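You operate a simulated robot arm through the tools that you are given. There is no shell and no other tool.

The job below is to be done with a simulated robot arm. You get a single attempt, and the scene is never put back.

## Task
Put some things from the top of the sorting bench away. At the end: the rolled pink bag from the top of the sorting bench is in the sorting bench's drawer; the red crumb sweeper from the top of the sorting bench is in the sorting bench's drawer; whatever was shut is shut again. Leave all else as you found it, and nothing knocked over (what rides in a drawer may roll over). Set down upright: crumb sweeper.

Only the result counts: the job must be done as asked and must still hold three seconds after the hand-in. Knocking over, shifting, dropping, spilling or breaking anything else fails it.

## Robot
A 7-joint arm with a three-finger gripper, fixed in place. Base frame: the origin is at the foot of the arm, x ahead of it, y to its left, z up. Lengths are in cm, angles in degrees, forces in N, time in s.
Its first joint turns from -166.0 to 166.0 degrees. Payload 2.69 kg.
The TCP is the grasp point between the finger pads, 3 cm short of the fingertips. In the tool frame z runs along the fingers and y along their closing line. Largest opening 12.8 cm; the body of the gripper starts 11.7 cm behind the TCP.
Orientation is told as [roll, pitch, yaw] about the base's x, y, z axes, in that order, counted from this pose: with the fingers straight down and closing along the base's y, the tool's x points along the base's -x, its y along +y and its z along -z.

## Interface
- The arm moves only by the tool drive_tool. Its argument "steps" is a list of rows, each a list of 3 entries, a list of its own where there are three numbers: the shift along the base's x, y, z in m, then the turn, a rotation vector about the base's x, y, z in degrees, then the opening, from 0 (shut) to 1 (fully open). In form: [[[dx, dy, dz], [rx, ry, rz], hand], ...]. A call has 1 to 20 rows; each row shifts and turns the commanded pose from where the row before left it. Each row takes 0.2 s and may step no farther than 5 cm and 8.6 degrees from the row before; otherwise, or with a gripper value out of range, the whole call is refused. Where a pose cannot be reached the arm comes as near as it can. A force on the tool above 40 N (or 10 N above the force at the start of the call, whichever is more), or a blocked arm, ends the call early, and 0.2 s more pass. The fingers move at their own pace and stop on an object; they squeeze with about 42 N. The grip force told is the motor's: it shows also when the fingers shut on nothing. Time passes only in rows, and 0.2 s behind the last, so rows that do not move let the fingers close. The reply holds the time, the measured pose of the TCP, the force on the tool along the base axes, the opening and the grip force, in the units named above and with some noise, with the torque about the TCP (base axes, N m) and any sound that the robot's microphone picked up.
- Cameras (640 x 400 px; columns grow to the right, rows downward): "scene" is fixed at [22.13, -64.86, 143.15]; the picture's right is [0.93, -0.38, 0.00], its down [-0.14, -0.34, -0.93] and it looks along [0.35, 0.86, -0.37] (base axes); focal length 350 px, centre (320, 200). "wrist" rides on the gripper at [5.8, 5.4, -13.1] in the tool frame; the picture's right is [-0.68, 0.74, 0.00], its down [-0.62, -0.57, -0.55] and it looks along [-0.40, -0.37, 0.84] (tool axes); focal length 234 px, centre (320, 200). There is no depth. A picture from a camera that has moved, and an enlarged one, comes with that camera's place and axes in the base frame and with its lens.
- snapshot(camera): a new picture of that camera. It takes no simulated time.
- move_column(by): slides the trunk up (or, below 0, down) by that many cm; the arm rides with it, the base frame stays. It gives what a move gives, with no picture.
- zoom(camera, box): a new picture of the part [left, top, right, bottom] of that camera's present view, enlarged. It takes no simulated time.
- sign_off(): hands the job in; it is judged then, once.

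Places have to be worked out from the pictures, the camera data and where the tool is seen. Open the gripper and draw the arm clear of the work before you hand the job in, unless the task says otherwise.

The tools are called as name(argument=value, ...) on one line, values as JSON. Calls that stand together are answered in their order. drive_tool: Moves the arm, as the interface text tells. Its arguments: {"type":"object","properties":{"steps":{"type":"array","items":{"type":"array"}}},"required":["steps"]} The other tools are called the same way: move_column (by) slides the trunk up or down; snapshot (camera) takes a picture; zoom (camera, box) takes an enlarged picture of a part of a camera's view; sign_off () hands the job in.

At the start:

```text
clock: 0.0
eef_pos: [64.32, 22.93, 114.77]
tcp_rot: [0.0, 0.1, 0.0]
wrist_force: [0.4, -0.9, -0.4]
torque: [0.0, -0.02, -0.04]
gripper_width: 12.8
finger_force: 0.1
trunk travel left (down, up): [-15.0, 20.0]
```

scene: 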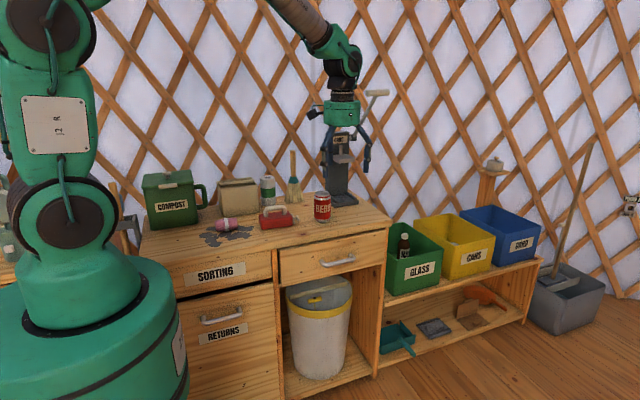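
wrist: 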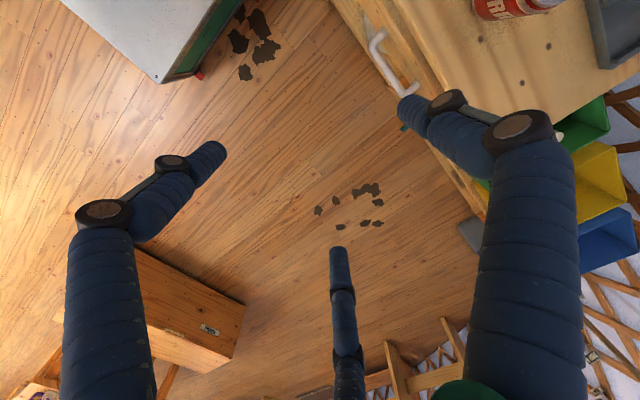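

I'll start by looking closely at the bench top and the drawer.

zoom(camera="scene", box=[130, 140, 400, 300])

zoom(camera="scene", box=[190, 170, 350, 270])

zoom(camera="scene", box=[260, 210, 400, 300])

```text
2.37 times, centred on (265, 220) of scene
camera zoom: at [22.13, -64.86, 143.15], right [0.93, -0.38, 0.0], down [-0.14, -0.34, -0.93], along [0.35, 0.86, -0.37], focal length 829 px, centre (450, 153)
```

zoom: 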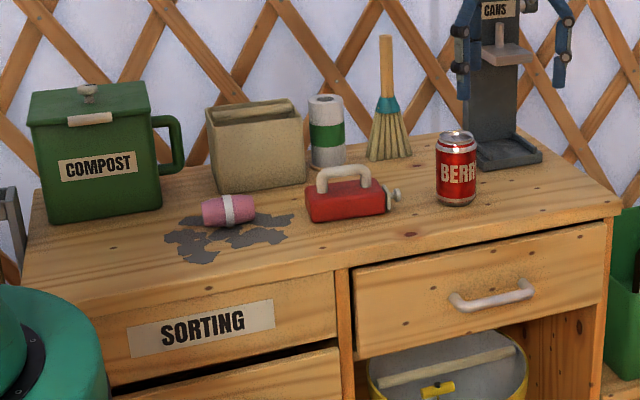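

```text
4.00 times, centred on (270, 220) of scene
camera zoom: at [22.13, -64.86, 143.15], right [0.93, -0.38, 0.0], down [-0.14, -0.34, -0.93], along [0.35, 0.86, -0.37], focal length 1399 px, centre (520, 120)
```

zoom: 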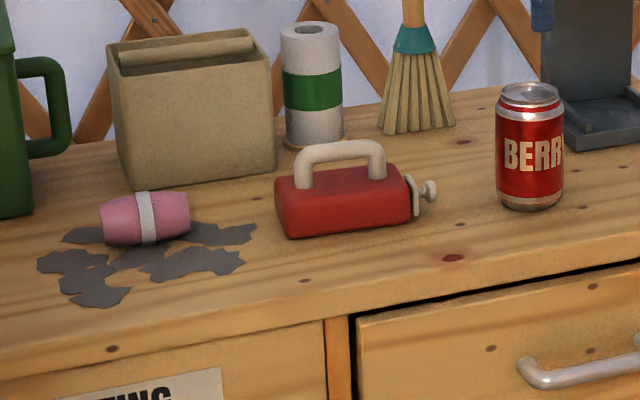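

```text
4.44 times, centred on (330, 255) of scene
camera zoom: at [22.13, -64.86, 143.15], right [0.93, -0.38, 0.0], down [-0.14, -0.34, -0.93], along [0.35, 0.86, -0.37], focal length 1555 px, centre (276, -44)
```

zoom: 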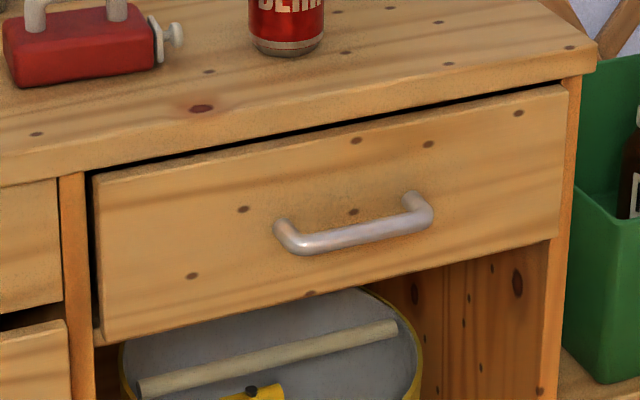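

The bench front seems to lie near y≈39 facing -y, with the drawer handle near (69.5, 36, 75) and the bench top near z≈85. I'll turn the tool 90° about z and shift it left, staying high, so the wrist camera can see the bench top and drawer front.

drive_tool(steps=[[[-0.02, 0, 0], [0, 0, 8.2], 0.5], [[-0.02, 0, 0], [0, 0, 8.2], 0.5], [[-0.02, 0, 0], [0, 0, 8.2], 0.5], [[-0.02, 0, 0], [0, 0, 8.2], 0.5], [[-0.02, 0, 0], [0, 0, 8.2], 0.5], [[-0.02, 0, 0], [0, 0, 8.2], 0.5], [[-0.02, 0, 0], [0, 0, 8.2], 0.5], [[-0.02, 0, 0], [0, 0, 8.2], 0.5], [[-0.02, 0, 0], [0, 0, 8.2], 0.5], [[-0.02, 0, 0], [0, 0, 8.2], 0.5], [[0, 0, 0], [0, 0, 8], 0.5]])

snapshot(camera="wrist")

snapshot(camera="scene")

```text
clock: 2.4
eef_pos: [44.23, 22.82, 114.66]
tcp_rot: [0.0, -0.1, 90.2]
wrist_force: [-0.6, 0.1, 0.7]
torque: [0.02, -0.03, -0.01]
gripper_width: 6.4
finger_force: 0.1
trunk travel left (down, up): [-15.0, 20.0]
```

```text
taken
camera wrist: at [38.87, 16.92, 127.82], right [-0.74, 0.67, 0.0], down [0.56, 0.62, 0.55], along [0.37, 0.41, -0.84], focal length 234 px, centre (320, 200)
```

wrist: 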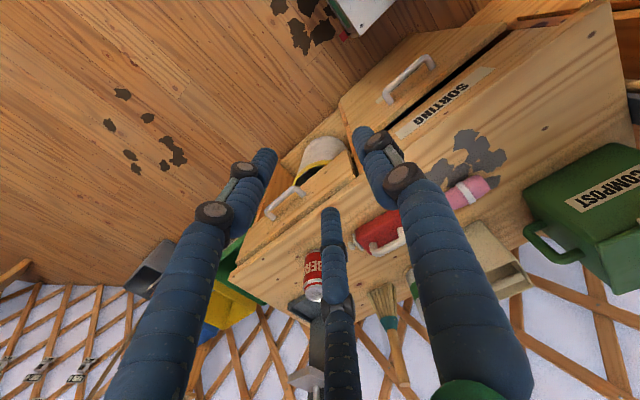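

```text
taken
```

scene: 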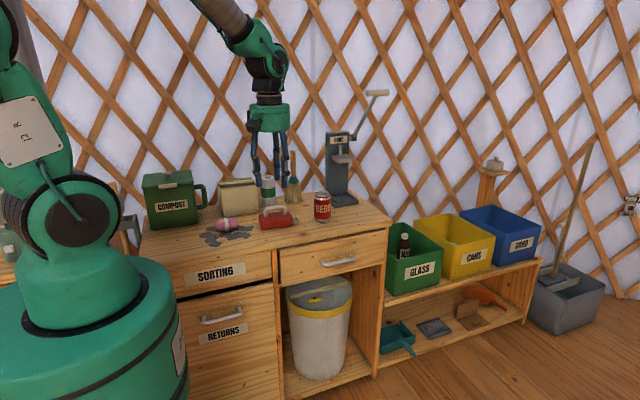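

The handle reads roughly x 63–76, y≈36–37. I'll zoom in on the wrist view for the drawer, sweeper and bag.

zoom(camera="wrist", box=[230, 130, 390, 230])

zoom(camera="wrist", box=[340, 120, 540, 290])

```text
4.00 times, centred on (310, 180) of wrist
camera zoom: at [38.87, 16.92, 127.82], right [-0.74, 0.67, 0.0], down [0.56, 0.62, 0.55], along [0.37, 0.41, -0.84], focal length 937 px, centre (360, 280)
```

zoom: 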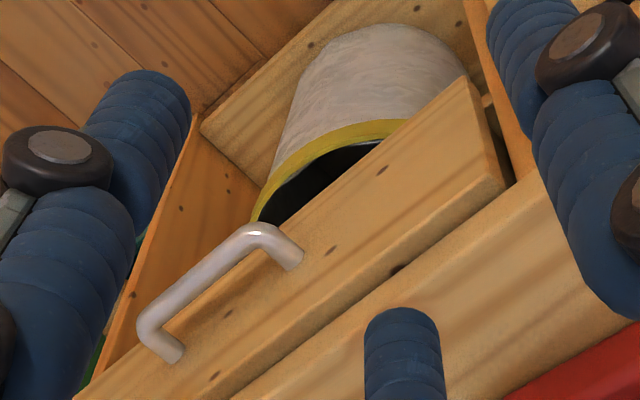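

```text
2.35 times, centred on (440, 205) of wrist
camera zoom: at [38.87, 16.92, 127.82], right [-0.74, 0.67, 0.0], down [0.56, 0.62, 0.55], along [0.37, 0.41, -0.84], focal length 551 px, centre (38, 188)
```

zoom: 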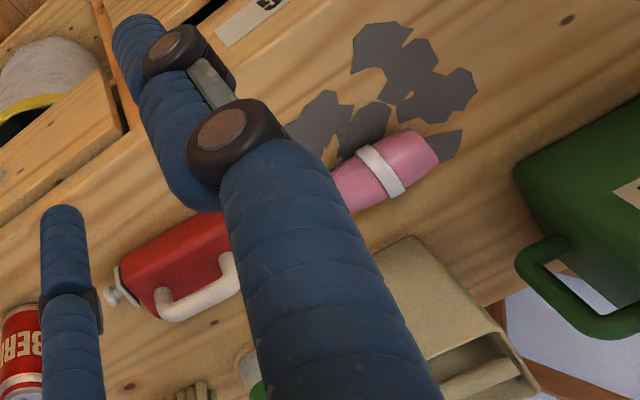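

The drawer front appears at y≈40.4 with its top edge at z≈81, and the bar handle stands out to y≈36.5 at z≈75. I'll turn back to yaw 0, move in front of the drawer, and begin tilting the tool to point along +y so the fingers can close above and below the bar.

drive_tool(steps=[[[0.023, -0.01, -0.01], [0, 0, -8.2], 0.5], [[0.023, -0.01, -0.01], [0, 0, -8.2], 0.5], [[0.023, -0.01, -0.01], [0, 0, -8.2], 0.5], [[0.023, -0.01, -0.01], [0, 0, -8.2], 0.5], [[0.023, -0.01, -0.01], [0, 0, -8.2], 0.5], [[0.023, -0.01, -0.01], [0, 0, -8.2], 0.5], [[0.023, -0.01, -0.01], [0, 0, -8.2], 0.5], [[0.023, -0.01, -0.01], [0, 0, -8.2], 0.5], [[0.023, 0, -0.01], [0, 0, -8.2], 0.5], [[0.023, 0, -0.01], [0, 0, -8.2], 0.5], [[0.023, 0, 0], [0, 0, -8.2], 0.5]])

```text
clock: 4.8
eef_pos: [69.71, 14.74, 104.94]
tcp_rot: [0.0, 0.0, -0.3]
wrist_force: [0.2, -0.4, 1.2]
torque: [0.01, 0.01, -0.06]
gripper_width: 6.38
finger_force: 0.0
trunk travel left (down, up): [-15.0, 20.0]
```

Now at (69.7, 14.7, 104.9) with yaw ≈0. I'll roll the tool +90° about x to point it toward the bench while coming down to about z=90.

drive_tool(steps=[[[0, 0, -0.015], [8.2, 0, 0], 0.5], [[0, 0, -0.015], [8.2, 0, 0], 0.5], [[0, 0, -0.015], [8.2, 0, 0], 0.5], [[0, 0, -0.015], [8.2, 0, 0], 0.5], [[0, 0, -0.015], [8.2, 0, 0], 0.5], [[0, 0, -0.015], [8.2, 0, 0], 0.5], [[0, 0, -0.015], [8.2, 0, 0], 0.5], [[0, 0, -0.015], [8.2, 0, 0], 0.5], [[0, 0, -0.015], [8.2, 0, 0], 0.5], [[0, 0, -0.015], [8.2, 0, 0], 0.5], [[0, 0, 0], [8, 0, 0.3], 0.5]])

snapshot(camera="wrist")

snapshot(camera="scene")

```text
clock: 7.2
eef_pos: [69.77, 14.94, 89.91]
tcp_rot: [90.1, 0.0, 0.3]
wrist_force: [-0.4, -0.3, 1.0]
torque: [-0.03, 0.03, -0.01]
gripper_width: 6.39
finger_force: 0.1
trunk travel left (down, up): [-15.0, 20.0]
```

```text
taken
camera wrist: at [63.81, 1.81, 95.22], right [0.68, 0.0, 0.74], down [0.62, -0.54, -0.57], along [0.4, 0.84, -0.37], focal length 234 px, centre (320, 200)
```

wrist: 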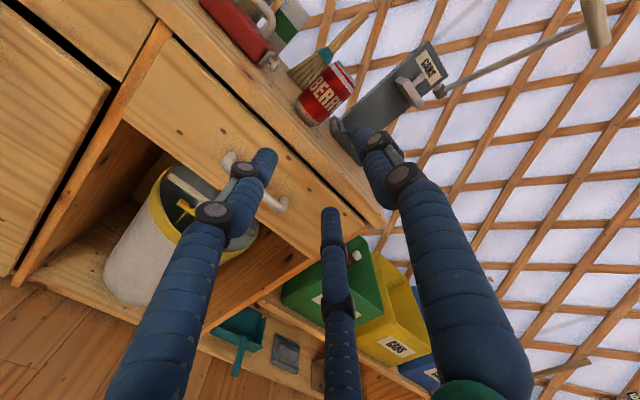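

```text
taken
```

scene: 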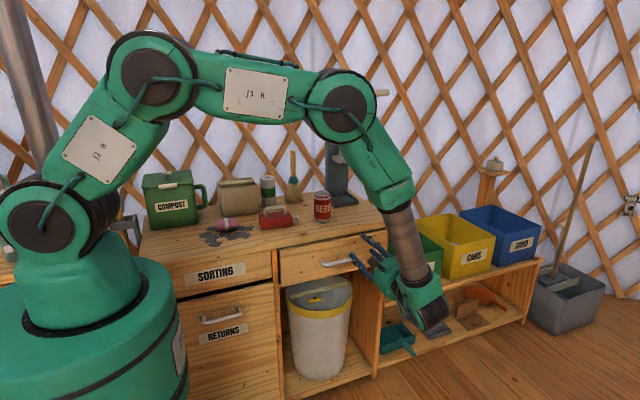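

The tool is now pointing along +y at (69.8, 14.9, 89.9). I'll zoom in on both views to check the finger shape and the handle height.

zoom(camera="scene", box=[310, 200, 470, 350])

zoom(camera="wrist", box=[130, 60, 450, 260])

```text
2.67 times, centred on (390, 275) of scene
camera zoom: at [22.13, -64.86, 143.15], right [0.93, -0.38, 0.0], down [-0.14, -0.34, -0.93], along [0.35, 0.86, -0.37], focal length 933 px, centre (133, 0)
```

zoom: 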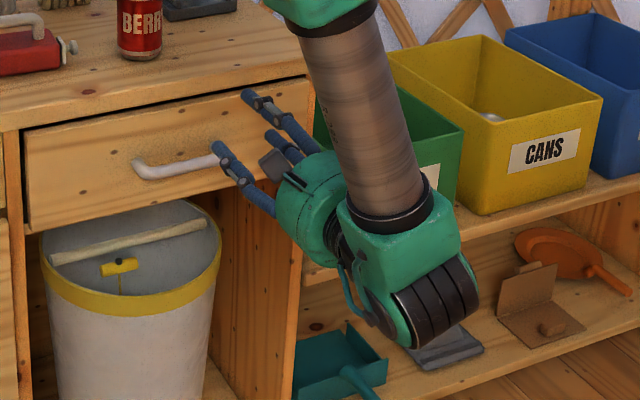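

```text
2.00 times, centred on (290, 160) of wrist
camera zoom: at [63.81, 1.81, 95.22], right [0.68, 0.0, 0.74], down [0.62, -0.54, -0.57], along [0.4, 0.84, -0.37], focal length 468 px, centre (380, 280)
```

zoom: 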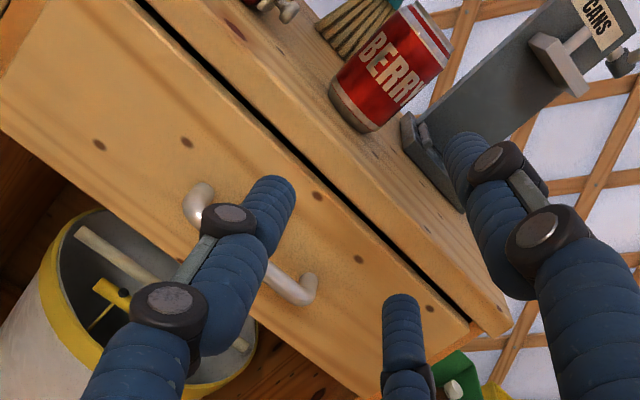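

The handle bar reads about x 65–77, z≈72.5–73.5, y≈37. I'll lower to z≈73 and come part way in to y≈23 for a closer look before gripping.

drive_tool(steps=[[[0, 0, -0.04], [0, 0, 0], 0.5], [[0, 0, -0.04], [0, 0, 0], 0.5], [[0.005, 0.02, -0.04], [0, 0, 0], 0.5], [[0.005, 0.03, -0.04], [0, 0, 0], 0.5], [[0, 0.03, -0.009], [0, 0, 0], 0.5]])

snapshot(camera="wrist")

zoom(camera="scene", box=[270, 200, 430, 320])

```text
refused: row 4 steps farther than a row can; nothing moved
```

```text
taken
camera wrist: at [63.81, 1.81, 95.22], right [0.68, 0.0, 0.74], down [0.62, -0.54, -0.57], along [0.4, 0.84, -0.37], focal length 234 px, centre (320, 200)
```

wrist: 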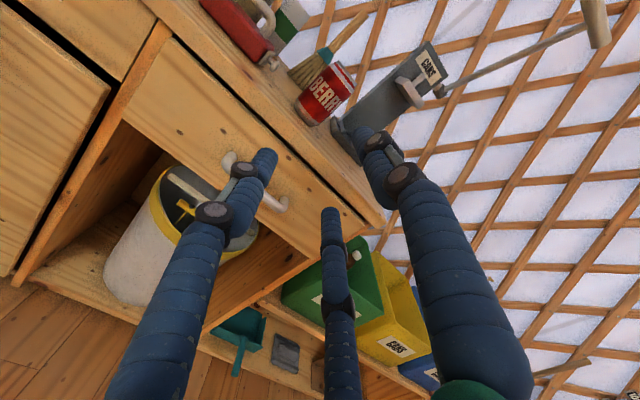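

```text
3.33 times, centred on (350, 260) of scene
camera zoom: at [22.13, -64.86, 143.15], right [0.93, -0.38, 0.0], down [-0.14, -0.34, -0.93], along [0.35, 0.86, -0.37], focal length 1166 px, centre (220, 0)
```

zoom: 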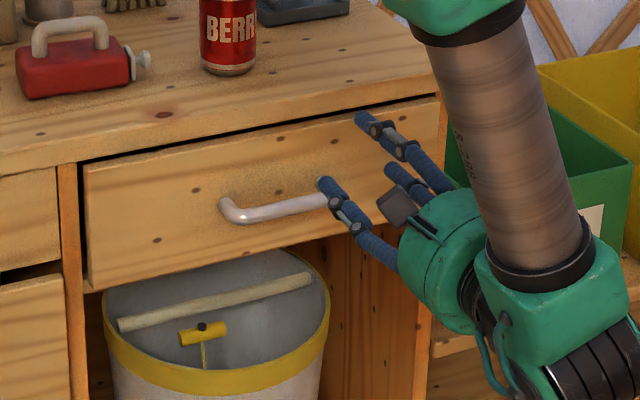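

That move was refused because one row was just over 5 cm. I'll resend it with smaller rows.

drive_tool(steps=[[[0, 0, -0.035], [0, 0, 0], 0.5], [[0, 0, -0.035], [0, 0, 0], 0.5], [[0.005, 0.02, -0.035], [0, 0, 0], 0.5], [[0.005, 0.02, -0.035], [0, 0, 0], 0.5], [[0, 0.02, -0.029], [0, 0, 0], 0.5], [[0, 0.02, 0], [0, 0, 0], 0.5]])

snapshot(camera="wrist")

zoom(camera="scene", box=[270, 200, 430, 320])

```text
clock: 8.6
eef_pos: [70.72, 23.04, 73.08]
tcp_rot: [90.0, 0.3, 0.2]
wrist_force: [-0.2, 0.3, 0.6]
torque: [0.01, -0.02, 0.0]
gripper_width: 6.4
finger_force: 0.2
trunk travel left (down, up): [-15.0, 20.0]
```

```text
taken
camera wrist: at [64.87, 9.95, 78.23], right [0.68, 0.0, 0.73], down [0.62, -0.55, -0.57], along [0.4, 0.84, -0.37], focal length 234 px, centre (320, 200)
```

wrist: 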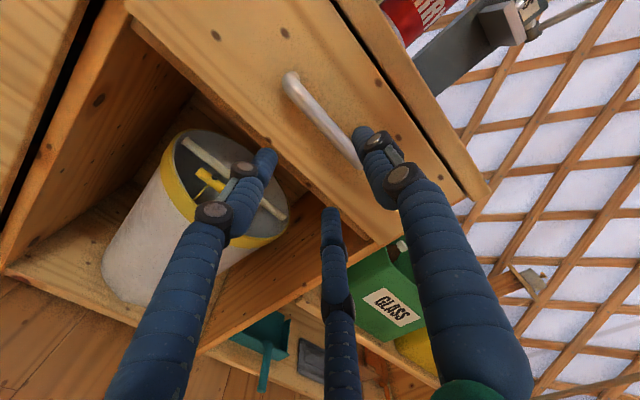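

```text
3.33 times, centred on (350, 260) of scene
camera zoom: at [22.13, -64.86, 143.15], right [0.93, -0.38, 0.0], down [-0.14, -0.34, -0.93], along [0.35, 0.86, -0.37], focal length 1166 px, centre (220, 0)
```

zoom: 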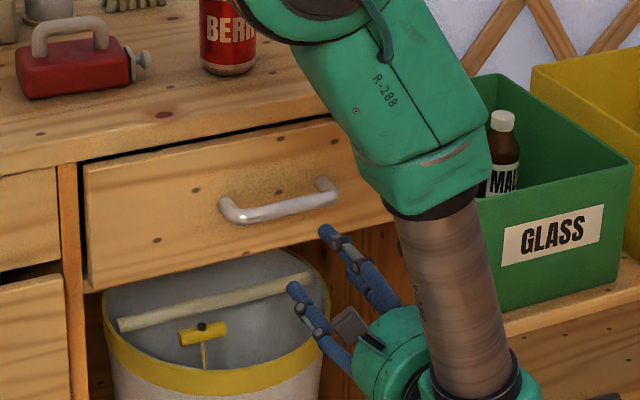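

The bar reads z≈73.2, x centre ≈70.9, in line with the tool. I'll move in towards y≈34 and check again before the last bit.

drive_tool(steps=[[[0, 0.03, 0], [0, 0, 0], 0.5], [[0, 0.03, 0], [0, 0, 0], 0.5], [[0, 0.03, 0], [0, 0, 0], 0.5], [[0, 0.02, 0], [0, 0, 0], 0.5]])

zoom(camera="wrist", box=[200, 50, 460, 230])

snapshot(camera="scene")

```text
clock: 9.6
eef_pos: [70.67, 33.79, 73.01]
tcp_rot: [90.0, 0.2, 0.2]
wrist_force: [0.2, 0.0, -0.2]
torque: [0.01, -0.02, 0.01]
gripper_width: 6.41
finger_force: 0.0
trunk travel left (down, up): [-15.0, 20.0]
```

```text
2.22 times, centred on (330, 140) of wrist
camera zoom: at [64.8, 20.84, 78.22], right [0.68, 0.0, 0.73], down [0.62, -0.55, -0.57], along [0.4, 0.84, -0.37], focal length 520 px, centre (298, 333)
```

zoom: 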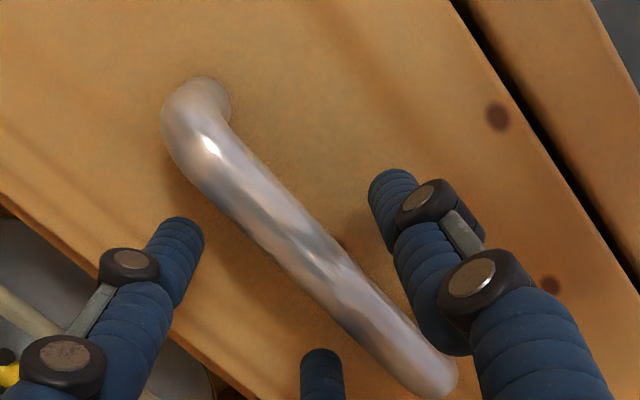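

```text
taken
```

scene: 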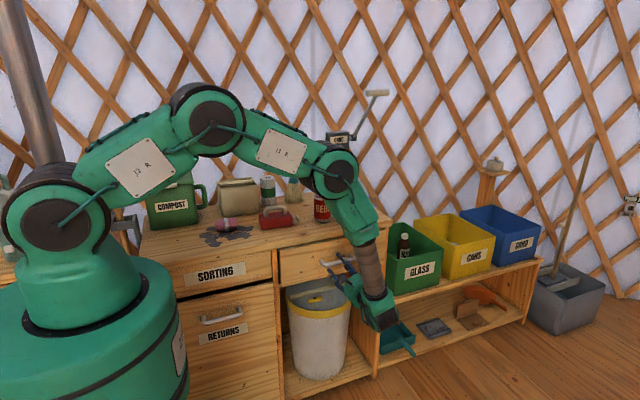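

The bar sits between the fingers, about 3 cm ahead of the TCP. I'll move 2.7 cm further, then close.

drive_tool(steps=[[[0, 0.015, 0.003], [0, 0, 0], 0.5], [[0, 0.012, 0], [0, 0, 0], 0.5], [[0, 0, 0], [0, 0, 0], 0.2], [[0, 0, 0], [0, 0, 0], 0.0], [[0, 0, 0], [0, 0, 0], 0.0], [[0, 0, 0], [0, 0, 0], 0.0]])

zoom(camera="wrist", box=[200, 50, 460, 230])

```text
clock: 10.2
eef_pos: [70.61, 35.82, 73.28]
tcp_rot: [90.0, 0.2, 0.1]
wrist_force: [-14.1, -30.6, 11.0]
torque: [-3.82, 1.31, -1.43]
gripper_width: 2.99
finger_force: 19.8
trunk travel left (down, up): [-15.0, 20.0]
stopped in row 3: the force on the tool passed its limit at 57 N (the readings are from after the stop); the commanded pose is now the measured one
```

```text
2.22 times, centred on (330, 140) of wrist
camera zoom: at [64.76, 22.83, 78.57], right [0.68, 0.0, 0.73], down [0.61, -0.55, -0.57], along [0.4, 0.84, -0.37], focal length 520 px, centre (298, 333)
```

zoom: 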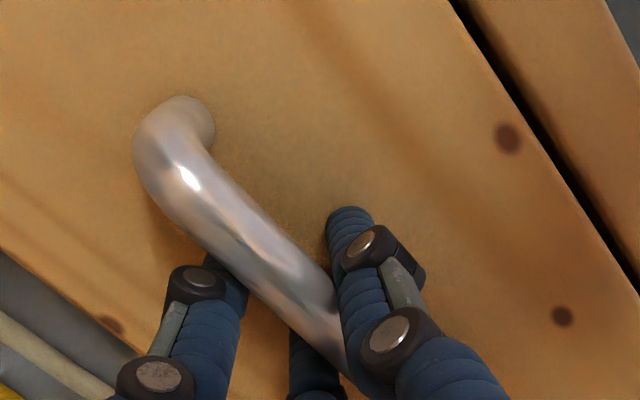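

The force limit tripped: the fingertips reached the drawer face while closing. I'll back off 0.7 cm in y and finish closing.

drive_tool(steps=[[[0, -0.004, 0], [0, 0, 0], 0.23], [[0, -0.003, 0], [0, 0, 0], 0.23], [[0, 0, 0], [0, 0, 0], 0.15], [[0, 0, 0], [0, 0, 0], 0.08], [[0, 0, 0], [0, 0, 0], 0.0], [[0, 0, 0], [0, 0, 0], 0.0]])

zoom(camera="wrist", box=[200, 50, 460, 230])

```text
clock: 11.6
eef_pos: [70.69, 35.36, 73.4]
tcp_rot: [90.1, 0.2, 0.1]
wrist_force: [-5.4, 3.1, 35.3]
torque: [-0.02, -0.1, 0.5]
gripper_width: 2.67
finger_force: 44.8
trunk travel left (down, up): [-15.0, 20.0]
```

```text
2.22 times, centred on (330, 140) of wrist
camera zoom: at [64.78, 22.27, 78.69], right [0.68, 0.0, 0.74], down [0.62, -0.55, -0.57], along [0.4, 0.84, -0.37], focal length 520 px, centre (298, 333)
```

zoom: 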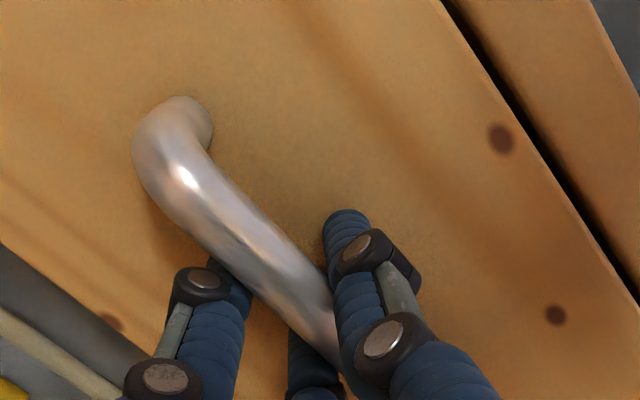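

The grip is off-centre: the force of +35 N in z says the bar presses on the upper finger. I'll lift the tool in small steps so both fingers share the bar.

drive_tool(steps=[[[0, 0, 0.002], [0, 0, 0], 0.0], [[0, 0, 0.002], [0, 0, 0], 0.0], [[0, 0, 0], [0, 0, 0], 0.0]])

```text
clock: 12.4
eef_pos: [70.64, 35.09, 73.41]
tcp_rot: [89.8, 0.3, 0.0]
wrist_force: [10.7, 1.6, -1.4]
torque: [-0.02, -0.53, -0.32]
gripper_width: 2.7
finger_force: 45.5
trunk travel left (down, up): [-15.0, 20.0]
```

The forces are balanced now (grip 45 N, width 2.7). I'll pull gently along -y to see whether the drawer follows.

drive_tool(steps=[[[0, -0.01, 0], [0, 0, 0], 0.0], [[0, -0.01, 0], [0, 0, 0], 0.0], [[0, -0.01, 0], [0, 0, 0], 0.0]])

snapshot(camera="scene")

```text
clock: 13.2
eef_pos: [70.62, 32.31, 73.39]
tcp_rot: [89.8, 0.4, 0.1]
wrist_force: [11.5, -3.1, -9.7]
torque: [0.04, -0.5, 0.12]
gripper_width: 2.67
finger_force: 44.6
trunk travel left (down, up): [-15.0, 20.0]
```

```text
taken
```

scene: 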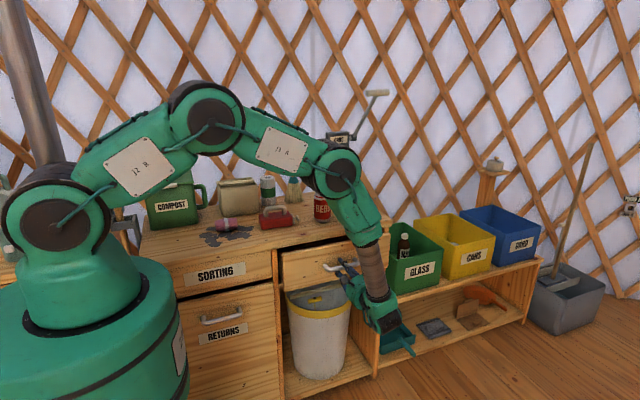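

The drawer follows easily. I'll pull about 20 cm more.

drive_tool(steps=[[[0, -0.02, 0], [0, 0, 0], 0.0], [[0, -0.02, 0], [0, 0, 0], 0.0], [[0, -0.02, 0], [0, 0, 0], 0.0], [[0, -0.02, 0], [0, 0, 0], 0.0], [[0, -0.02, 0], [0, 0, 0], 0.0], [[0, -0.02, 0], [0, 0, 0], 0.0], [[0, -0.02, 0], [0, 0, 0], 0.0], [[0, -0.02, 0], [0, 0, 0], 0.0], [[0, -0.02, 0], [0, 0, 0], 0.0]])

snapshot(camera="scene")

snapshot(camera="wrist")

```text
clock: 15.2
eef_pos: [70.69, 14.38, 73.47]
tcp_rot: [89.9, 0.3, 0.1]
wrist_force: [-7.5, -2.1, -8.0]
torque: [0.11, -0.54, 0.12]
gripper_width: 2.66
finger_force: 45.2
trunk travel left (down, up): [-15.0, 20.0]
```

```text
taken
```

scene: 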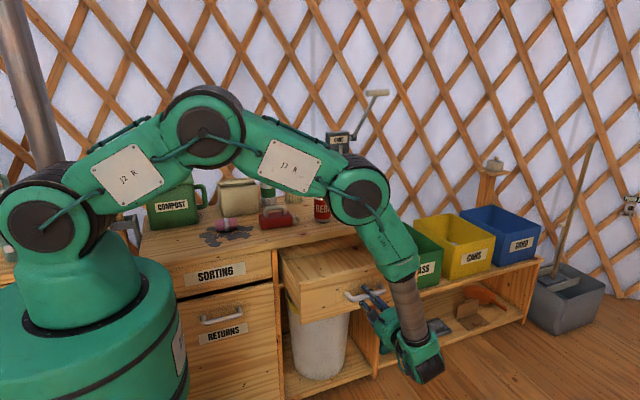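

```text
taken
camera wrist: at [64.8, 1.32, 78.75], right [0.68, 0.0, 0.73], down [0.61, -0.55, -0.57], along [0.4, 0.84, -0.37], focal length 234 px, centre (320, 200)
```

wrist: 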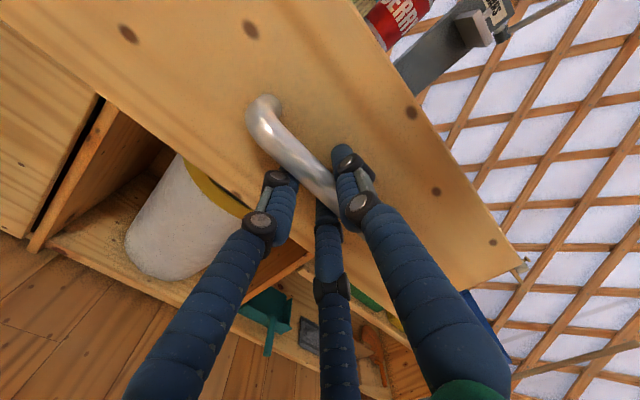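

The drawer is out about 21 cm. I'll zoom in to look inside it.

zoom(camera="scene", box=[260, 210, 420, 330])

```text
3.33 times, centred on (340, 270) of scene
camera zoom: at [22.13, -64.86, 143.15], right [0.93, -0.38, 0.0], down [-0.14, -0.34, -0.93], along [0.35, 0.86, -0.37], focal length 1166 px, centre (253, -33)
```

zoom: 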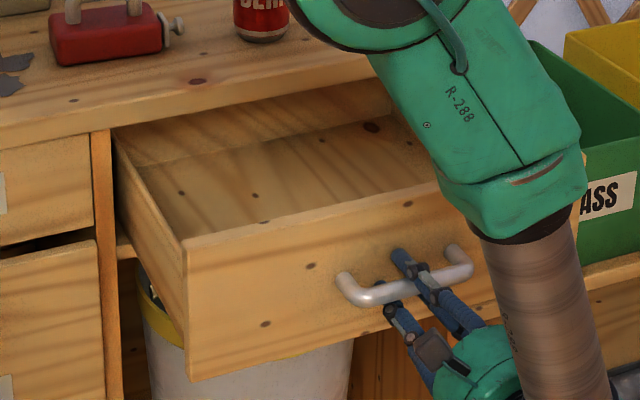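

The drawer is empty and its back wall shows near the bench edge, leaving ample room. I'll release the handle and back straight out.

drive_tool(steps=[[[0, 0, 0], [0, 0, 0], 0.4], [[0, 0, 0], [0, 0, 0], 0.45], [[0, -0.02, 0], [0, 0, 0], 0.45], [[0, -0.03, 0], [0, 0, 0], 0.45], [[0, -0.03, 0], [0, 0, 0], 0.45], [[0, -0.02, 0.02], [0, 0, 0], 0.45]])

```text
clock: 16.6
eef_pos: [70.54, 4.46, 75.47]
tcp_rot: [90.1, 0.3, 0.1]
wrist_force: [-0.3, 0.0, -0.6]
torque: [0.05, -0.03, 0.0]
gripper_width: 5.75
finger_force: 0.1
trunk travel left (down, up): [-15.0, 20.0]
```

Released cleanly. I'll raise the hand and turn it back to pointing down, moving towards the bag.

drive_tool(steps=[[[0, 0, 0.03], [-8.2, 0, 0], 0.5], [[0, 0, 0.03], [-8.2, 0, 0], 0.5], [[-0.02, 0, 0.03], [-8.2, 0, 0], 0.5], [[-0.02, 0, 0.03], [-8.2, 0, 0], 0.5], [[-0.02, 0, 0.03], [-8.2, 0, 0], 0.5], [[-0.02, 0, 0.03], [-8.2, 0, 0], 0.5], [[-0.02, 0, 0.03], [-8.2, 0, 0], 0.5], [[-0.02, 0, 0.03], [-8.2, 0, 0], 0.5], [[-0.02, 0, 0.03], [-8.2, 0, 0], 0.5], [[-0.02, 0, 0.03], [-8.2, 0, 0], 0.5], [[-0.02, 0, 0.03], [-8.1, 0, 0], 0.5]])

snapshot(camera="scene")

```text
clock: 19.0
eef_pos: [52.68, 4.46, 108.96]
tcp_rot: [-0.3, 0.2, -0.2]
wrist_force: [0.2, -0.5, 0.5]
torque: [0.05, 0.01, -0.02]
gripper_width: 6.42
finger_force: 0.1
trunk travel left (down, up): [-15.0, 20.0]
```

```text
taken
```

scene: 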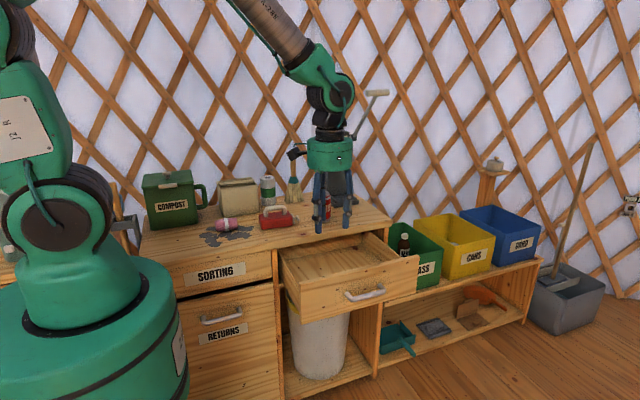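

The drawer is open and standing still. I'll zoom in on the drawer and take the wrist view for measuring.

zoom(camera="scene", box=[265, 215, 425, 325])

snapshot(camera="wrist")

```text
3.64 times, centred on (345, 270) of scene
camera zoom: at [22.13, -64.86, 143.15], right [0.93, -0.38, 0.0], down [-0.14, -0.34, -0.93], along [0.35, 0.86, -0.37], focal length 1272 px, centre (229, -54)
```

zoom: 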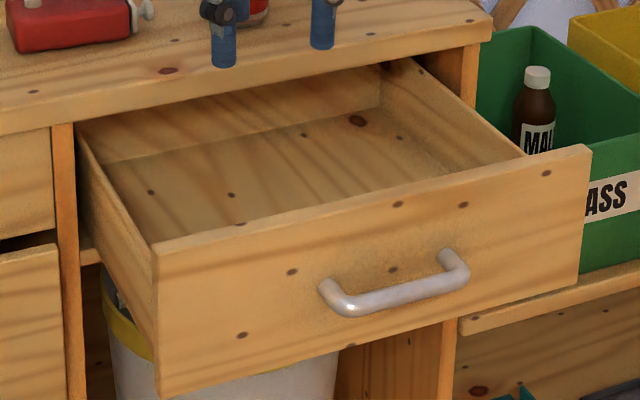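

```text
taken
camera wrist: at [46.83, 9.95, 121.86], right [0.68, 0.73, 0.0], down [0.61, -0.57, 0.55], along [0.4, -0.38, -0.84], focal length 234 px, centre (320, 200)
```

wrist: 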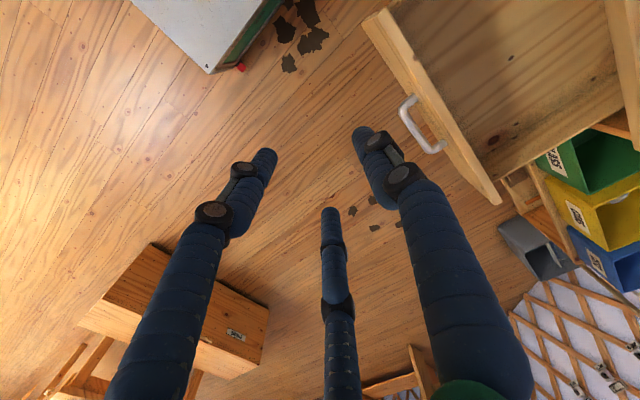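

The drawer interior looks clear: floor z≈72, front wall inner y≈20.5, sides x≈51–87. I'll move above the bench near the bag, staying high at z≈109, to locate the bag and sweeper accurately.

drive_tool(steps=[[[-0.012, 0.042, 0], [0, 0, 0], 0.75], [[-0.012, 0.042, 0], [0, 0, 0], 0.75], [[-0.012, 0.042, 0], [0, 0, 0], 0.75], [[-0.012, 0.042, 0], [0, 0, 0], 0.75], [[-0.012, 0.042, 0], [0, 0, 0], 0.75], [[-0.012, 0.042, 0], [0, 0, 0], 0.75], [[-0.012, 0.042, 0], [0, 0, 0], 0.75], [[-0.012, 0.042, 0], [0, 0, 0], 0.75], [[-0.012, 0.042, 0], [0, 0, 0], 0.75], [[-0.012, 0.042, 0], [0, 0, 0], 0.75]])

snapshot(camera="wrist")

snapshot(camera="scene")

```text
clock: 21.2
eef_pos: [40.82, 46.14, 108.51]
tcp_rot: [-0.1, 0.0, -0.2]
wrist_force: [-0.3, 0.2, 0.0]
torque: [0.02, -0.02, 0.0]
gripper_width: 9.58
finger_force: 0.2
trunk travel left (down, up): [-15.0, 20.0]
```

```text
taken
camera wrist: at [34.89, 51.67, 121.44], right [0.68, 0.73, 0.0], down [0.61, -0.57, 0.55], along [0.4, -0.37, -0.84], focal length 234 px, centre (320, 200)
```

wrist: 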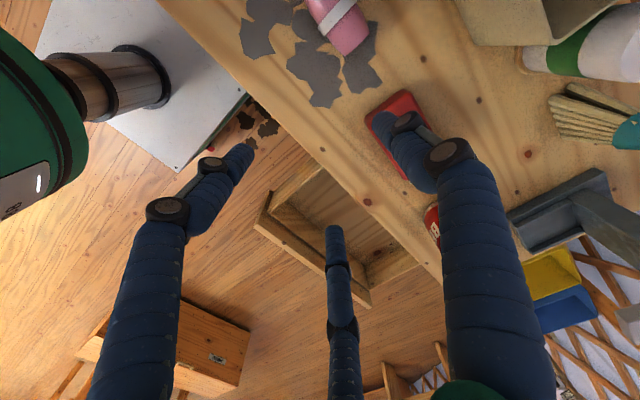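

```text
taken
```

scene: 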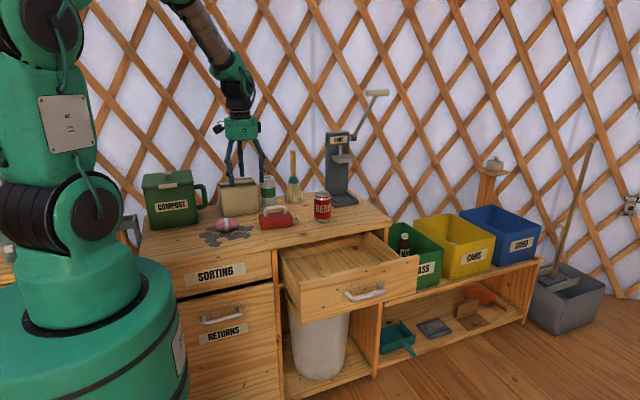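

The bag's right end reads near (38, 54.5). I'll move directly over the bag estimate (34, 54) at z≈104 to line up the grasp.

drive_tool(steps=[[[-0.023, 0.026, -0.01], [0, 0, 0], 0.75], [[-0.023, 0.026, -0.015], [0, 0, 0], 0.75], [[-0.022, 0.026, -0.015], [0, 0, 0], 0.75]])

snapshot(camera="wrist")

zoom(camera="scene", box=[180, 130, 320, 250])

```text
clock: 22.0
eef_pos: [33.88, 54.21, 104.62]
tcp_rot: [-0.3, 0.1, -0.2]
wrist_force: [0.1, -0.1, 0.5]
torque: [-0.01, 0.0, 0.0]
gripper_width: 9.6
finger_force: 0.1
trunk travel left (down, up): [-15.0, 20.0]
```

```text
taken
camera wrist: at [28.05, 59.67, 117.64], right [0.68, 0.73, 0.0], down [0.61, -0.57, 0.55], along [0.4, -0.37, -0.84], focal length 234 px, centre (320, 200)
```

wrist: 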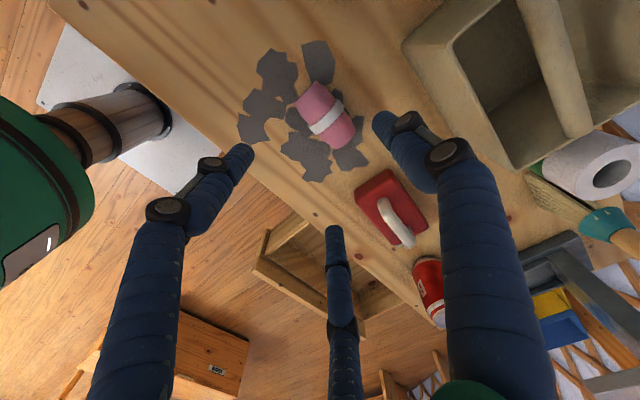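

```text
3.33 times, centred on (250, 190) of scene
camera zoom: at [22.13, -64.86, 143.15], right [0.93, -0.38, 0.0], down [-0.14, -0.34, -0.93], along [0.35, 0.86, -0.37], focal length 1166 px, centre (553, 233)
```

zoom: 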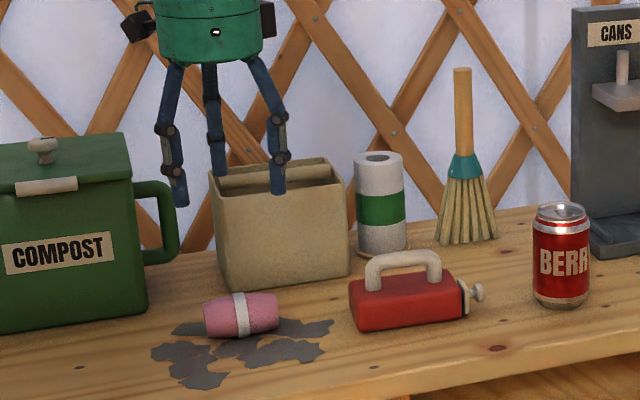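

Both items are now visible. I'll zoom the wrist view around the bag and around the sweeper.

zoom(camera="wrist", box=[230, 40, 470, 260])

```text
1.82 times, centred on (350, 150) of wrist
camera zoom: at [28.05, 59.67, 117.64], right [0.68, 0.73, 0.0], down [0.61, -0.57, 0.55], along [0.4, -0.37, -0.84], focal length 426 px, centre (266, 291)
```

zoom: 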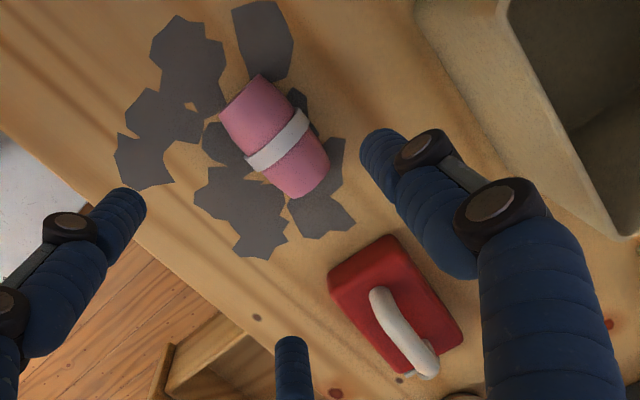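

The bench top works out at z≈85.0 (the same patch tip lines up in both cameras). The bag's centre is ≈(33.8, 55.4, 87.3), axis nearly along x (about -3.6°), roughly 7×4.5 cm. I'll align over it and go down to z≈93 first.

drive_tool(steps=[[[0, 0.006, -0.03], [0, 0, -3.5], 0.75], [[0, 0.006, -0.03], [0, 0, 0], 0.75], [[0, 0, -0.03], [0, 0, 0], 0.75], [[0, 0, -0.025], [0, 0, 0], 0.75]])

snapshot(camera="wrist")

zoom(camera="scene", box=[170, 150, 310, 250])

```text
clock: 23.0
eef_pos: [33.92, 55.34, 93.08]
tcp_rot: [-0.1, 0.2, -3.7]
wrist_force: [-0.2, -0.5, 0.7]
torque: [0.01, 0.01, -0.01]
gripper_width: 9.61
finger_force: 0.0
trunk travel left (down, up): [-15.0, 20.0]
```

```text
taken
camera wrist: at [28.47, 61.25, 106.11], right [0.72, 0.69, 0.0], down [0.58, -0.6, 0.55], along [0.38, -0.4, -0.84], focal length 234 px, centre (320, 200)
```

wrist: 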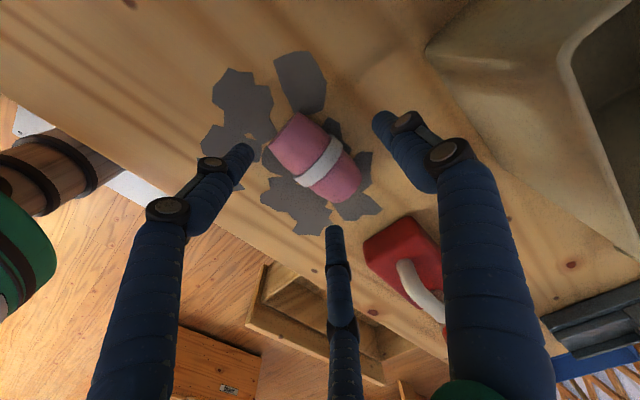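

```text
4.00 times, centred on (240, 200) of scene
camera zoom: at [22.13, -64.86, 143.15], right [0.93, -0.38, 0.0], down [-0.14, -0.34, -0.93], along [0.35, 0.86, -0.37], focal length 1399 px, centre (640, 200)
```

zoom: 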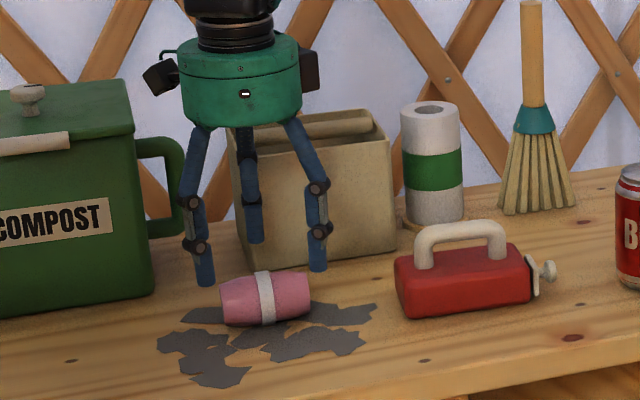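

The bag is centred under the TCP in the wrist view (seen at (318,157), predicted (318,158)). I'll go down to z≈88.6, keeping the fingertips just off the bench, and close.

drive_tool(steps=[[[0, 0, -0.02], [0, 0, 0], 0.75], [[0, 0, -0.015], [0, 0, 0], 0.75], [[0, 0, -0.009], [0, 0, 0], 0.75], [[0, 0, 0], [0, 0, 0], 0.5], [[0, 0, 0], [0, 0, 0], 0.35], [[0, 0, 0], [0, 0, 0], 0.2], [[0, 0, 0], [0, 0, 0], 0.1], [[0, 0, 0], [0, 0, 0], 0.0], [[0, 0, 0], [0, 0, 0], 0.0]])

snapshot(camera="wrist")

zoom(camera="scene", box=[170, 150, 310, 250])

```text
clock: 25.0
eef_pos: [33.81, 55.1, 88.64]
tcp_rot: [-0.1, 0.1, -3.7]
wrist_force: [0.9, -0.1, 1.1]
torque: [0.02, -0.02, -0.03]
gripper_width: 4.79
finger_force: 41.9
trunk travel left (down, up): [-15.0, 20.0]
```

```text
taken
camera wrist: at [28.33, 61.1, 101.59], right [0.72, 0.69, 0.0], down [0.58, -0.6, 0.55], along [0.38, -0.4, -0.84], focal length 234 px, centre (320, 200)
```

wrist: 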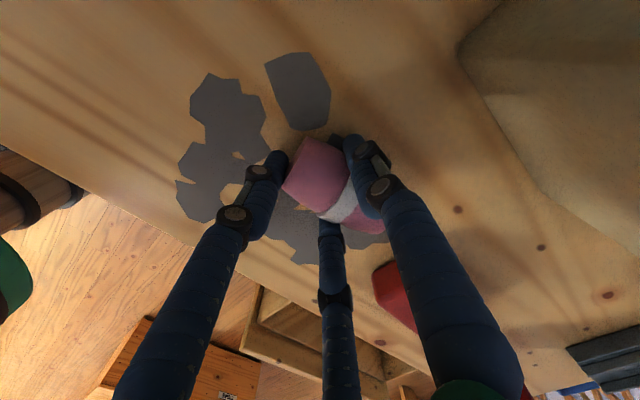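

```text
4.00 times, centred on (240, 200) of scene
camera zoom: at [22.13, -64.86, 143.15], right [0.93, -0.38, 0.0], down [-0.14, -0.34, -0.93], along [0.35, 0.86, -0.37], focal length 1399 px, centre (640, 200)
```

zoom: 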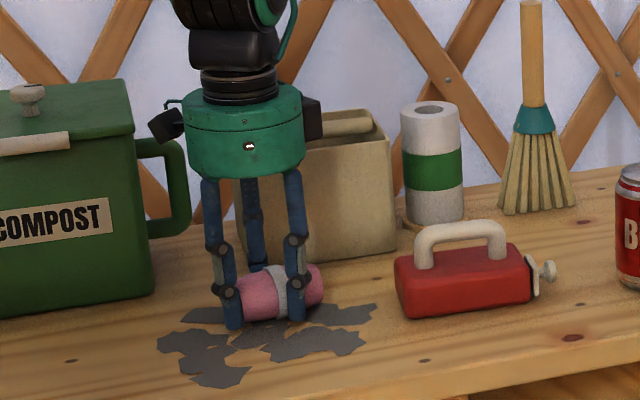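

The bag is held (width 4.8, grip 42 N). I'll lift it straight up to z≈102.

drive_tool(steps=[[[0, 0, 0.01], [0, 0, 0], 0.0], [[0, 0, 0.02], [0, 0, 0], 0.0], [[0, 0, 0.03], [0, 0, 0], 0.0], [[0, 0, 0.035], [0, 0, 0], 0.0], [[0, 0, 0.035], [0, 0, 0], 0.0]])

zoom(camera="scene", box=[170, 130, 310, 250])

snapshot(camera="wrist")

```text
clock: 26.2
eef_pos: [33.89, 55.22, 101.53]
tcp_rot: [-0.2, 0.1, -3.7]
wrist_force: [-0.2, 0.6, -0.5]
torque: [0.02, 0.02, 0.02]
gripper_width: 0.19
finger_force: 31.1
trunk travel left (down, up): [-15.0, 20.0]
```

```text
3.33 times, centred on (240, 190) of scene
camera zoom: at [22.13, -64.86, 143.15], right [0.93, -0.38, 0.0], down [-0.14, -0.34, -0.93], along [0.35, 0.86, -0.37], focal length 1166 px, centre (587, 233)
```

zoom: 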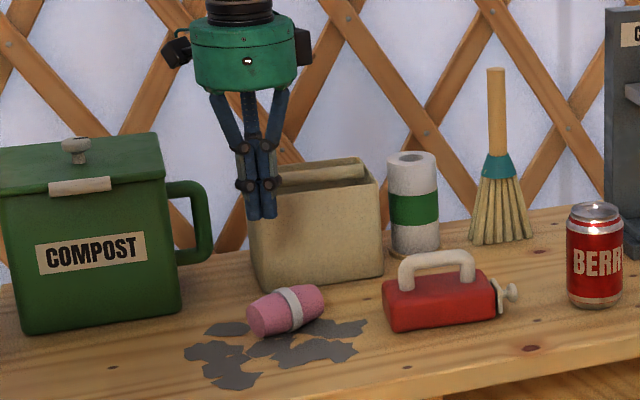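

```text
taken
camera wrist: at [28.37, 61.04, 114.62], right [0.72, 0.69, 0.0], down [0.58, -0.6, 0.55], along [0.38, -0.4, -0.84], focal length 234 px, centre (320, 200)
```

wrist: 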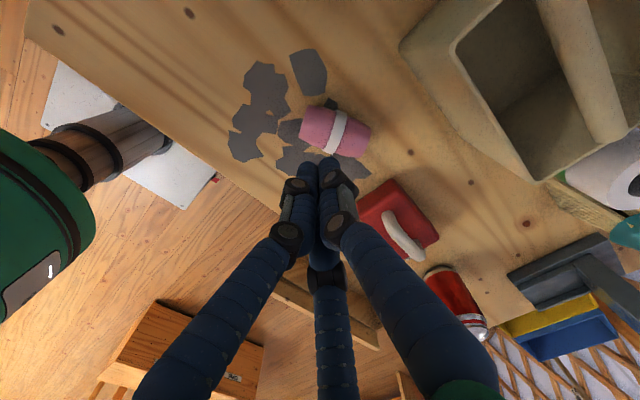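

The bag slipped out while lifting and has turned on the bench; it is still lying there safely. The hand is behaving like the three-finger one seen in the pictures, so I'll measure the bag again.

zoom(camera="wrist", box=[220, 40, 440, 180])

zoom(camera="scene", box=[200, 190, 280, 250])

```text
2.86 times, centred on (330, 110) of wrist
camera zoom: at [28.37, 61.04, 114.62], right [0.72, 0.69, 0.0], down [0.58, -0.6, 0.55], along [0.38, -0.4, -0.84], focal length 669 px, centre (291, 457)
```

zoom: 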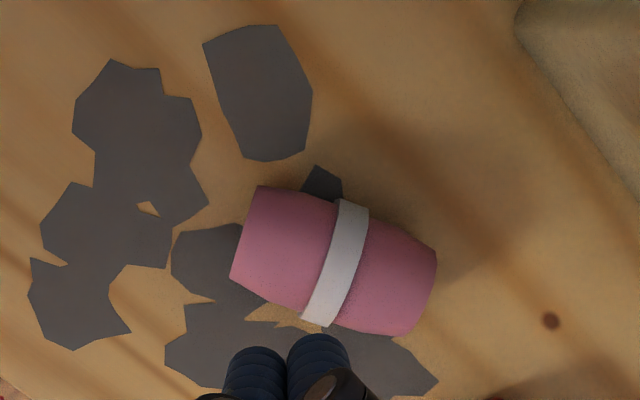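

```text
6.67 times, centred on (240, 220) of scene
camera zoom: at [22.13, -64.86, 143.15], right [0.93, -0.38, 0.0], down [-0.14, -0.34, -0.93], along [0.35, 0.86, -0.37], focal length 2332 px, centre (853, 67)
```

zoom: 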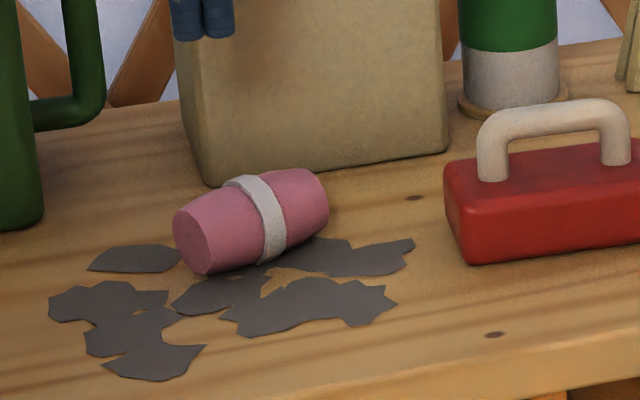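

The bag now lies at about (35.4, 56.3), turned about +23°, 7.8×4.9 cm. Before trying again I want to know whether the hand really touches with two fingers or with the three shown. A safe test is to lower the open hand, turned 90°, just ahead of the solid bench edge. A two-finger hand would clear the edge; a third finger would touch the bench top.

drive_tool(steps=[[[0, -0.017, 0], [0, 0, 8.5], 0.3], [[0, -0.017, 0], [0, 0, 8.5], 0.75], [[0, -0.017, 0], [0, 0, 8.5], 0.75], [[0, -0.017, 0], [0, 0, 8.5], 0.75], [[0, -0.017, 0], [0, 0, 8.5], 0.75], [[0, -0.017, 0], [0, 0, 8.5], 0.75], [[0, -0.017, 0], [0, 0, 8.5], 0.75], [[0, -0.017, 0], [0, 0, 8.5], 0.75], [[0, -0.017, 0], [0, 0, 8.5], 0.75], [[0, -0.017, 0], [0, 0, 8.5], 0.75], [[0, -0.017, 0], [0, 0, 8.5], 0.75], [[0, 0, 0], [0, 0, 0], 0.75]])

snapshot(camera="wrist")

snapshot(camera="scene")

```text
clock: 28.8
eef_pos: [33.8, 36.63, 101.48]
tcp_rot: [0.0, 0.1, 90.0]
wrist_force: [1.0, -0.3, -0.6]
torque: [-0.02, -0.02, -0.03]
gripper_width: 9.63
finger_force: 0.2
trunk travel left (down, up): [-15.0, 20.0]
```

```text
taken
camera wrist: at [28.33, 30.81, 114.4], right [-0.73, 0.68, 0.0], down [0.57, 0.61, 0.55], along [0.37, 0.4, -0.84], focal length 234 px, centre (320, 200)
```

wrist: 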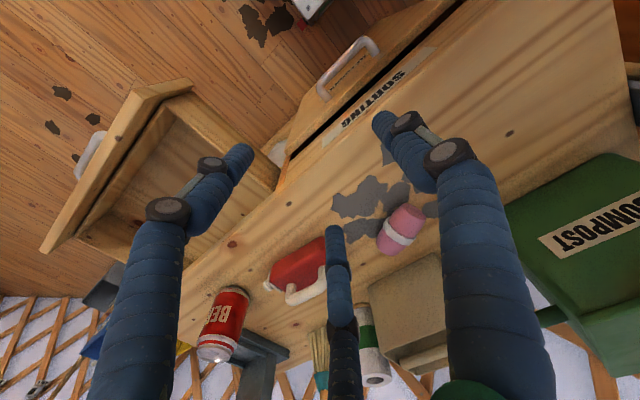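

```text
taken
```

scene: 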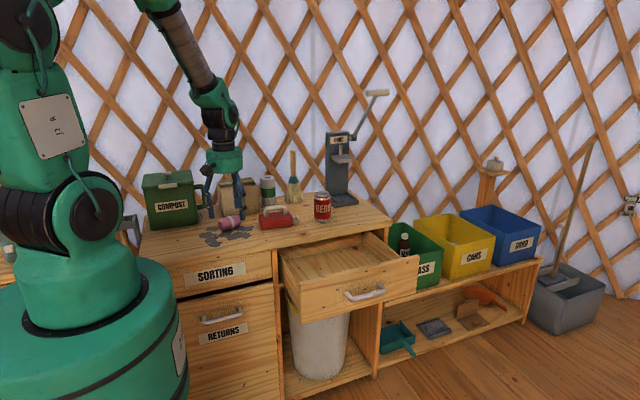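

I'll zoom in to fix the bench's front edge before lowering.

zoom(camera="wrist", box=[240, 40, 480, 190])

```text
2.67 times, centred on (360, 115) of wrist
camera zoom: at [28.33, 30.81, 114.4], right [-0.73, 0.68, 0.0], down [0.57, 0.61, 0.55], along [0.37, 0.4, -0.84], focal length 624 px, centre (213, 427)
```

zoom: 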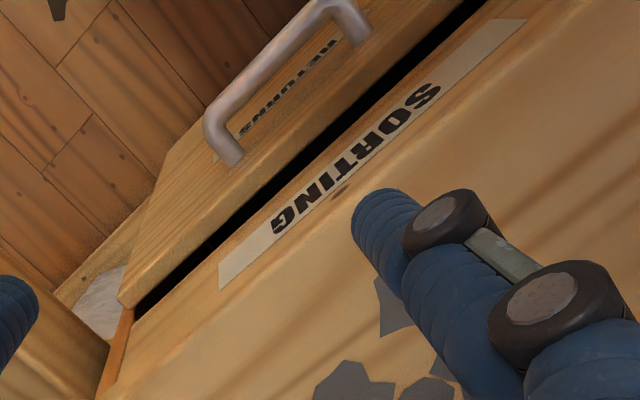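

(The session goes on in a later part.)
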